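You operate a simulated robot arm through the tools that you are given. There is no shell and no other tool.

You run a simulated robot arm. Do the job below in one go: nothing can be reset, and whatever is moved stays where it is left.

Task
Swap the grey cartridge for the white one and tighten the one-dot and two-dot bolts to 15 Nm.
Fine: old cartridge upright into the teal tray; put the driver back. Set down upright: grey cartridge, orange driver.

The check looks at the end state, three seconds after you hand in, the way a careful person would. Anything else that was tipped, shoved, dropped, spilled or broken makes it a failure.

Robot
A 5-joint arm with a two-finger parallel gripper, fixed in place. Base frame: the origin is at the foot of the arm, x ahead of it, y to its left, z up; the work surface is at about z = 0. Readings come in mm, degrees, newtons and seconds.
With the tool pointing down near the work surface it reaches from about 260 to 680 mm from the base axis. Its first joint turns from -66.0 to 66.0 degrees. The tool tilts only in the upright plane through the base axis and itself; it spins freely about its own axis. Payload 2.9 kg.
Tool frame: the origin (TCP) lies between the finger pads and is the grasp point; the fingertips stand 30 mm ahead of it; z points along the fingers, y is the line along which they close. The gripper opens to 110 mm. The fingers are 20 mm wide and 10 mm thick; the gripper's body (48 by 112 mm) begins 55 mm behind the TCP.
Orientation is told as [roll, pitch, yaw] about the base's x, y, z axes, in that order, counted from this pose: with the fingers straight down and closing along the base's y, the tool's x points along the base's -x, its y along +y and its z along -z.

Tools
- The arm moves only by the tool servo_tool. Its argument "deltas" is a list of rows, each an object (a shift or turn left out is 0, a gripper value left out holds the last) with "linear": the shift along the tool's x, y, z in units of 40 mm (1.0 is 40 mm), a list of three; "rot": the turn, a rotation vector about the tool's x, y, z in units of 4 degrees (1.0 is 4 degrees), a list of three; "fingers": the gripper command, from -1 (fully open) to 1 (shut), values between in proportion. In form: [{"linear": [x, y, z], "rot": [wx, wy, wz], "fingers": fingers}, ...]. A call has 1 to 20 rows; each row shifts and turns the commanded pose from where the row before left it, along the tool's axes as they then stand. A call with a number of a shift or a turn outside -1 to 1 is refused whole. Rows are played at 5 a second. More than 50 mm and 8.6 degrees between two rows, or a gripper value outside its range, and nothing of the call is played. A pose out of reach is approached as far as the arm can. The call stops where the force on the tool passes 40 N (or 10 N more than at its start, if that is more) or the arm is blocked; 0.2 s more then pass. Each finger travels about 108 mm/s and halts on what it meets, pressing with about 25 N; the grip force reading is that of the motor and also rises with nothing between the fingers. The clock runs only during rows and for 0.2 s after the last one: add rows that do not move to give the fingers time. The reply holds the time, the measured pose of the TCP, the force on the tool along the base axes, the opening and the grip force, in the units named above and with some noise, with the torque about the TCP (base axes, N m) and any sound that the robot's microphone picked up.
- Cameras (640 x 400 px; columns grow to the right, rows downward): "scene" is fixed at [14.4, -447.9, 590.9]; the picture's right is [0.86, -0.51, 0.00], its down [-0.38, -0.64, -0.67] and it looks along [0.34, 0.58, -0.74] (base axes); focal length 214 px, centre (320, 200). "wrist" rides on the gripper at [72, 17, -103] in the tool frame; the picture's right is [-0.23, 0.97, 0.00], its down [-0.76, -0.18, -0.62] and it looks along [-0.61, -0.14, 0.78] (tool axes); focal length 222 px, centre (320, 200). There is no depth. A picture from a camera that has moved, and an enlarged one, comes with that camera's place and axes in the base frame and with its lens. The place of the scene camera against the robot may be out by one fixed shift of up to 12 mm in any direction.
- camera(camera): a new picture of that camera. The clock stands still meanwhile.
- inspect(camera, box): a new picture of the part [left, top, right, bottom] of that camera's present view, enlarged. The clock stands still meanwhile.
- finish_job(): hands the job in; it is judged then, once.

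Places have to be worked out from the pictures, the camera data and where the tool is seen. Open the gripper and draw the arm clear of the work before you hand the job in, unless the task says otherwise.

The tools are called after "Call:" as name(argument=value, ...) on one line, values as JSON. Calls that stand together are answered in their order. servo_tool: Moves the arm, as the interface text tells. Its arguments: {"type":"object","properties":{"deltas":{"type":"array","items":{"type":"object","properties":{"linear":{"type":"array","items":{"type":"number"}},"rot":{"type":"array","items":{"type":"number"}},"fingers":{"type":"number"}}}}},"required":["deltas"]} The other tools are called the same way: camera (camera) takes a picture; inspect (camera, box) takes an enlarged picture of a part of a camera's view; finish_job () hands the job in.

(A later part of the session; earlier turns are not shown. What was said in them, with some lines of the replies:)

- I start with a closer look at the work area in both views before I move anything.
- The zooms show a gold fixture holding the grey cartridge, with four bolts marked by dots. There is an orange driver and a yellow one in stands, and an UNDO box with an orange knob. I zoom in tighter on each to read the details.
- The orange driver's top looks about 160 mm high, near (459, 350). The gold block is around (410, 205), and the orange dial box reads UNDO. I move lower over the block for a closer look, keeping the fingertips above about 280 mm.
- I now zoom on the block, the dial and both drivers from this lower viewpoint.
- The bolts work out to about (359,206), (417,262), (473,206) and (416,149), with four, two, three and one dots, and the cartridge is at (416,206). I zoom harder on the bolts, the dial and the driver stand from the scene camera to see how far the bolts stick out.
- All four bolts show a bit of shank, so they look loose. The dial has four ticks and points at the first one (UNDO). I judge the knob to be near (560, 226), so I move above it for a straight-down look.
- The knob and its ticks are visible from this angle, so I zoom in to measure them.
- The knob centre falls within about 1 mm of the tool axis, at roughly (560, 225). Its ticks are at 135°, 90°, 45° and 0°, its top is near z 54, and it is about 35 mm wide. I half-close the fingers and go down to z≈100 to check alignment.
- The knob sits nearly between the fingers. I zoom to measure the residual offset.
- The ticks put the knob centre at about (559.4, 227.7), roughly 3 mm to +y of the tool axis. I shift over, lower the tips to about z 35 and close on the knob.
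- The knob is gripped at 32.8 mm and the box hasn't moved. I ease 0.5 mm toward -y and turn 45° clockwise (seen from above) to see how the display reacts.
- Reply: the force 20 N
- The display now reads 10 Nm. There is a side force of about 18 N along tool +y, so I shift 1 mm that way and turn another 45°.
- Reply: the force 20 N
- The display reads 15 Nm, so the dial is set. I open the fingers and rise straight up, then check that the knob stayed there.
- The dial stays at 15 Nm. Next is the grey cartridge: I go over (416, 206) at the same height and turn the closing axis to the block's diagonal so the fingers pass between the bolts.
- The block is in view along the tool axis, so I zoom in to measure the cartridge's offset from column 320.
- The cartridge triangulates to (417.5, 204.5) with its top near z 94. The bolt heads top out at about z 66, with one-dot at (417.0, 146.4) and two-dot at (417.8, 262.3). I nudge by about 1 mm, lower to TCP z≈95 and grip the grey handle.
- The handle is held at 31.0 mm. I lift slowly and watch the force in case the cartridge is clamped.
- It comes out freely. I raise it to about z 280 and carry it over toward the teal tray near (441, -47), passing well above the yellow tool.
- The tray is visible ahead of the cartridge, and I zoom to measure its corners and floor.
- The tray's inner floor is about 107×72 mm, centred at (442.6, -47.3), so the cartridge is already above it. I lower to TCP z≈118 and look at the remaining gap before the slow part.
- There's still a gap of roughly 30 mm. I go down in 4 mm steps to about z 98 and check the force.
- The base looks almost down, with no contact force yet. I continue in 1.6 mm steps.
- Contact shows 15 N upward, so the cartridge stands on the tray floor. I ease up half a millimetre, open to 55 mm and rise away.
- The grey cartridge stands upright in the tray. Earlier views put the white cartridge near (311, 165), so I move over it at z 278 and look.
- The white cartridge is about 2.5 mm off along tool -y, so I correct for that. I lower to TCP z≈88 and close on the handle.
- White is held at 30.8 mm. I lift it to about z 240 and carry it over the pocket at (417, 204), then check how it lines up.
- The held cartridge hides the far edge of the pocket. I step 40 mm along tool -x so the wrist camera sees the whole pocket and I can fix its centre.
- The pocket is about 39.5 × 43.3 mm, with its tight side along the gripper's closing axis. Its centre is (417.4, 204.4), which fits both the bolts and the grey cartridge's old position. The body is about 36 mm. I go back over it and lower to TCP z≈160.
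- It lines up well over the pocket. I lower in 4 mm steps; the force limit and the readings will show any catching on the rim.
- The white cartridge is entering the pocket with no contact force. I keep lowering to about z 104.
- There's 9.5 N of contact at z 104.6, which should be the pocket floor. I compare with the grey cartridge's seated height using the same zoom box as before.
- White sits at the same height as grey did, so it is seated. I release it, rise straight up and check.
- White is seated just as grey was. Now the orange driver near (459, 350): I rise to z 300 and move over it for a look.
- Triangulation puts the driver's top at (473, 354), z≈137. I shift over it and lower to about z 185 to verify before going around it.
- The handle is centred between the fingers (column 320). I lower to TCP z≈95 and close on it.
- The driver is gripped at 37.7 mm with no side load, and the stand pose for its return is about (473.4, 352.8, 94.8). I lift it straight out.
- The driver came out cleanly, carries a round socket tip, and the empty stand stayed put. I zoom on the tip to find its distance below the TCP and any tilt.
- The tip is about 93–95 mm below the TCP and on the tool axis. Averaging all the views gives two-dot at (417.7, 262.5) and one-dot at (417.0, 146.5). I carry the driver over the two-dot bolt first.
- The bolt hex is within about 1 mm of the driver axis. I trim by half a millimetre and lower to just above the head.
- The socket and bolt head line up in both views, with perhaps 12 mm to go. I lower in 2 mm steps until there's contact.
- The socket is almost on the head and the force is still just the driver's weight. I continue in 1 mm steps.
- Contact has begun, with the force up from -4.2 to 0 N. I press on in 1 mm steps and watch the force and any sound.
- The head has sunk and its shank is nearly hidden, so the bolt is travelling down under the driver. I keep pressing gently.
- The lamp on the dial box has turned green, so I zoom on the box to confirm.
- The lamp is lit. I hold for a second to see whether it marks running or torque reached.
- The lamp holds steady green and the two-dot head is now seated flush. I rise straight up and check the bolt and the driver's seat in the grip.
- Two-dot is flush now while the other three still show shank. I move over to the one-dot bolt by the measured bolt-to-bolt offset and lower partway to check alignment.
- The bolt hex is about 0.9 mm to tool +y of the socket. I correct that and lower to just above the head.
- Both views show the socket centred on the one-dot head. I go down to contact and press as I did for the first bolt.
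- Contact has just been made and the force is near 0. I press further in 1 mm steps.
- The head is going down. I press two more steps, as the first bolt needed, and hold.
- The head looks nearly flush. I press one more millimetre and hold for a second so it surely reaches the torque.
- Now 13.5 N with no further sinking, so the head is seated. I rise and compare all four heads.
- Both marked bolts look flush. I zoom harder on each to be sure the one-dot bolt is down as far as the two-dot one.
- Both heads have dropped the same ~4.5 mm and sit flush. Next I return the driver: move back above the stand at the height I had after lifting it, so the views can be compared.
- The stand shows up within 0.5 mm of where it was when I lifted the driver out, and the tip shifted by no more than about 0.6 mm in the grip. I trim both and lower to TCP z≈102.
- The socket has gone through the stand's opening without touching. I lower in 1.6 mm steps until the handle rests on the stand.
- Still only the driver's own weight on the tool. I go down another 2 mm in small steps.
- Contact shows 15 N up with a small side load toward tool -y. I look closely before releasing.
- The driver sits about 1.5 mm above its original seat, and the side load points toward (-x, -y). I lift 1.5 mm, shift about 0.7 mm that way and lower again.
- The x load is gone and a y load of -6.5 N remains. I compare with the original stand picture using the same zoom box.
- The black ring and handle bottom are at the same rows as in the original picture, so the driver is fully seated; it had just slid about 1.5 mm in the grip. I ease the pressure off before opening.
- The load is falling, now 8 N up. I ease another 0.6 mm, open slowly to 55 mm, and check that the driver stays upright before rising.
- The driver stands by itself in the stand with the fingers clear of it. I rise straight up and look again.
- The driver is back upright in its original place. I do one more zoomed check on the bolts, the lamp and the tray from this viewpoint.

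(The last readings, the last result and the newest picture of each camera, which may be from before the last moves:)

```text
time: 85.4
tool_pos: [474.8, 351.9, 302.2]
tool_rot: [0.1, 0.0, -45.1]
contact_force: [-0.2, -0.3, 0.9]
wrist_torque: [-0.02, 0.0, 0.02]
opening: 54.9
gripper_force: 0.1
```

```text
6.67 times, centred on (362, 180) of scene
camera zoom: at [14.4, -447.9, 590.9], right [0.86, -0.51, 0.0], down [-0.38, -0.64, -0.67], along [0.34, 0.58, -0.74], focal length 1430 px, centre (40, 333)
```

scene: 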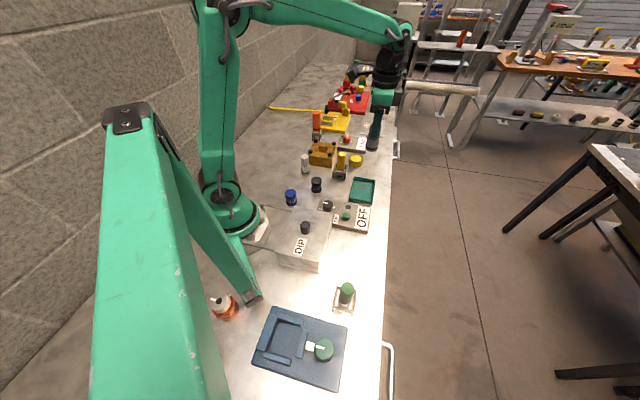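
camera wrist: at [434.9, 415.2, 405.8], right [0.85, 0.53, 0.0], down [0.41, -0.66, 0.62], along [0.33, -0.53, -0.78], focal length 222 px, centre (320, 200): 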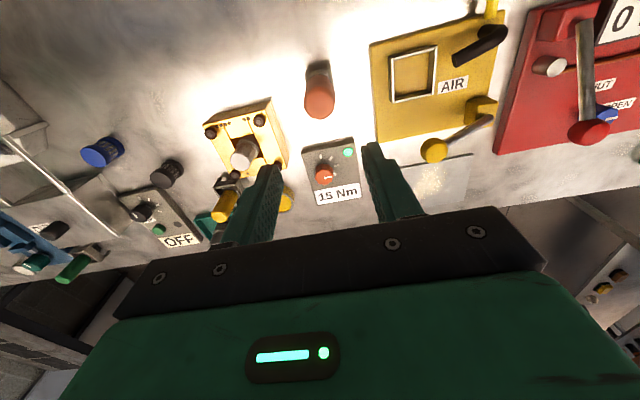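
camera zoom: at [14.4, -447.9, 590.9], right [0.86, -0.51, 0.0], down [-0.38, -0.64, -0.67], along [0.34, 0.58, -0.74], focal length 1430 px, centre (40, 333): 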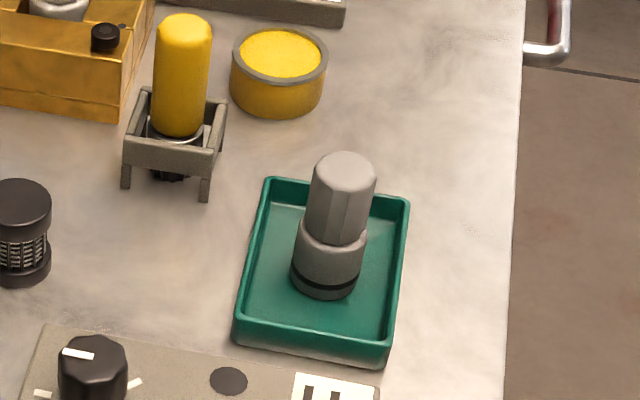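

Everything checks out: the grey cartridge is upright in the tray and white is seated. Both marked bolts are flush, the lamp is green at 15 Nm, and the driver is in its stand. I raise the arm, move it back clear of the work and open the gripper fully.

Call:
servo_tool(deltas=[{"linear": [0, 0, -0.8]}, {"linear": [0, 0, -0.8]}, {"linear": [0, -0.8, -0.4]}, {"linear": [0, -0.86, -0.4]}, {"linear": [0, -0.86, -0.4]}, {"linear": [0, -0.86, -0.4]}, {"linear": [0, -0.86, -0.3]}, {"fingers": -1.0}, {}, {}, {}])

Call:
camera(camera="scene")

Call:
camera(camera="wrist")

```text
time: 87.8
tool_pos: [350.6, 231.8, 439.7]
tool_rot: [0.0, 0.0, -45.1]
contact_force: [-0.2, -0.1, -0.3]
wrist_torque: [0.0, 0.0, 0.02]
opening: 110.1
gripper_force: 0.1
out of reach, approached as far as the arm can: row 2
```

```text
taken
```

scene: 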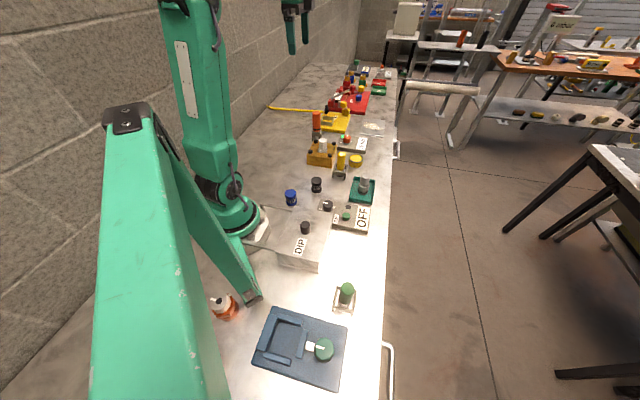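

```text
taken
camera wrist: at [311.6, 294.7, 544.0], right [0.85, 0.53, 0.0], down [0.41, -0.66, 0.62], along [0.33, -0.53, -0.78], focal length 222 px, centre (320, 200)
```

wrist: 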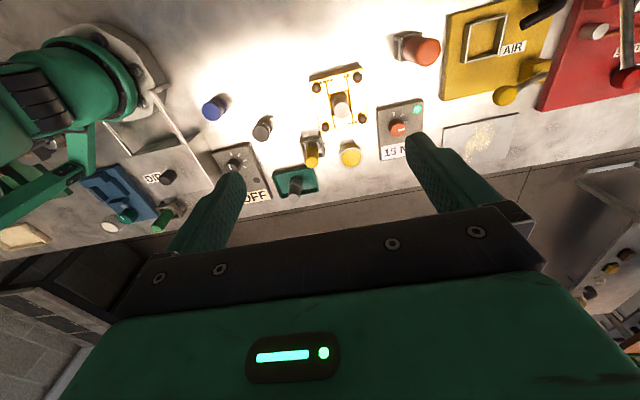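

The arm is clear and the gripper is open. The final views show nothing else disturbed: white in the fixture, grey upright in the tray, the orange driver in its stand. I hand the job in.

Call:
finish_job()

```text
The job is handed in.
```

I swapped the cartridges and tightened the one-dot and two-dot bolts with the dial at 15 Nm. The job is handed in.

- **Cartridges:** the white cartridge is in the fixture at the same height the grey one sat. The grey cartridge stands upright in the teal tray.
- **Bolts:** both heads dropped about 4.5 mm and now sit flush. The box's lamp turned green on the two-dot bolt and stayed on. For the one-dot bolt I therefore went by the matching drop, the flush head and an equal or harder press, not by a fresh lamp signal. I left the three-dot and four-dot bolts alone.
- **Driver:** it is upright in its stand, at the same place and height as before.
- **Dial:** I left the dial box on 15 Nm; it started on UNDO.

In the last pictures nothing else had been moved. The arm is clear of the work with the gripper open.
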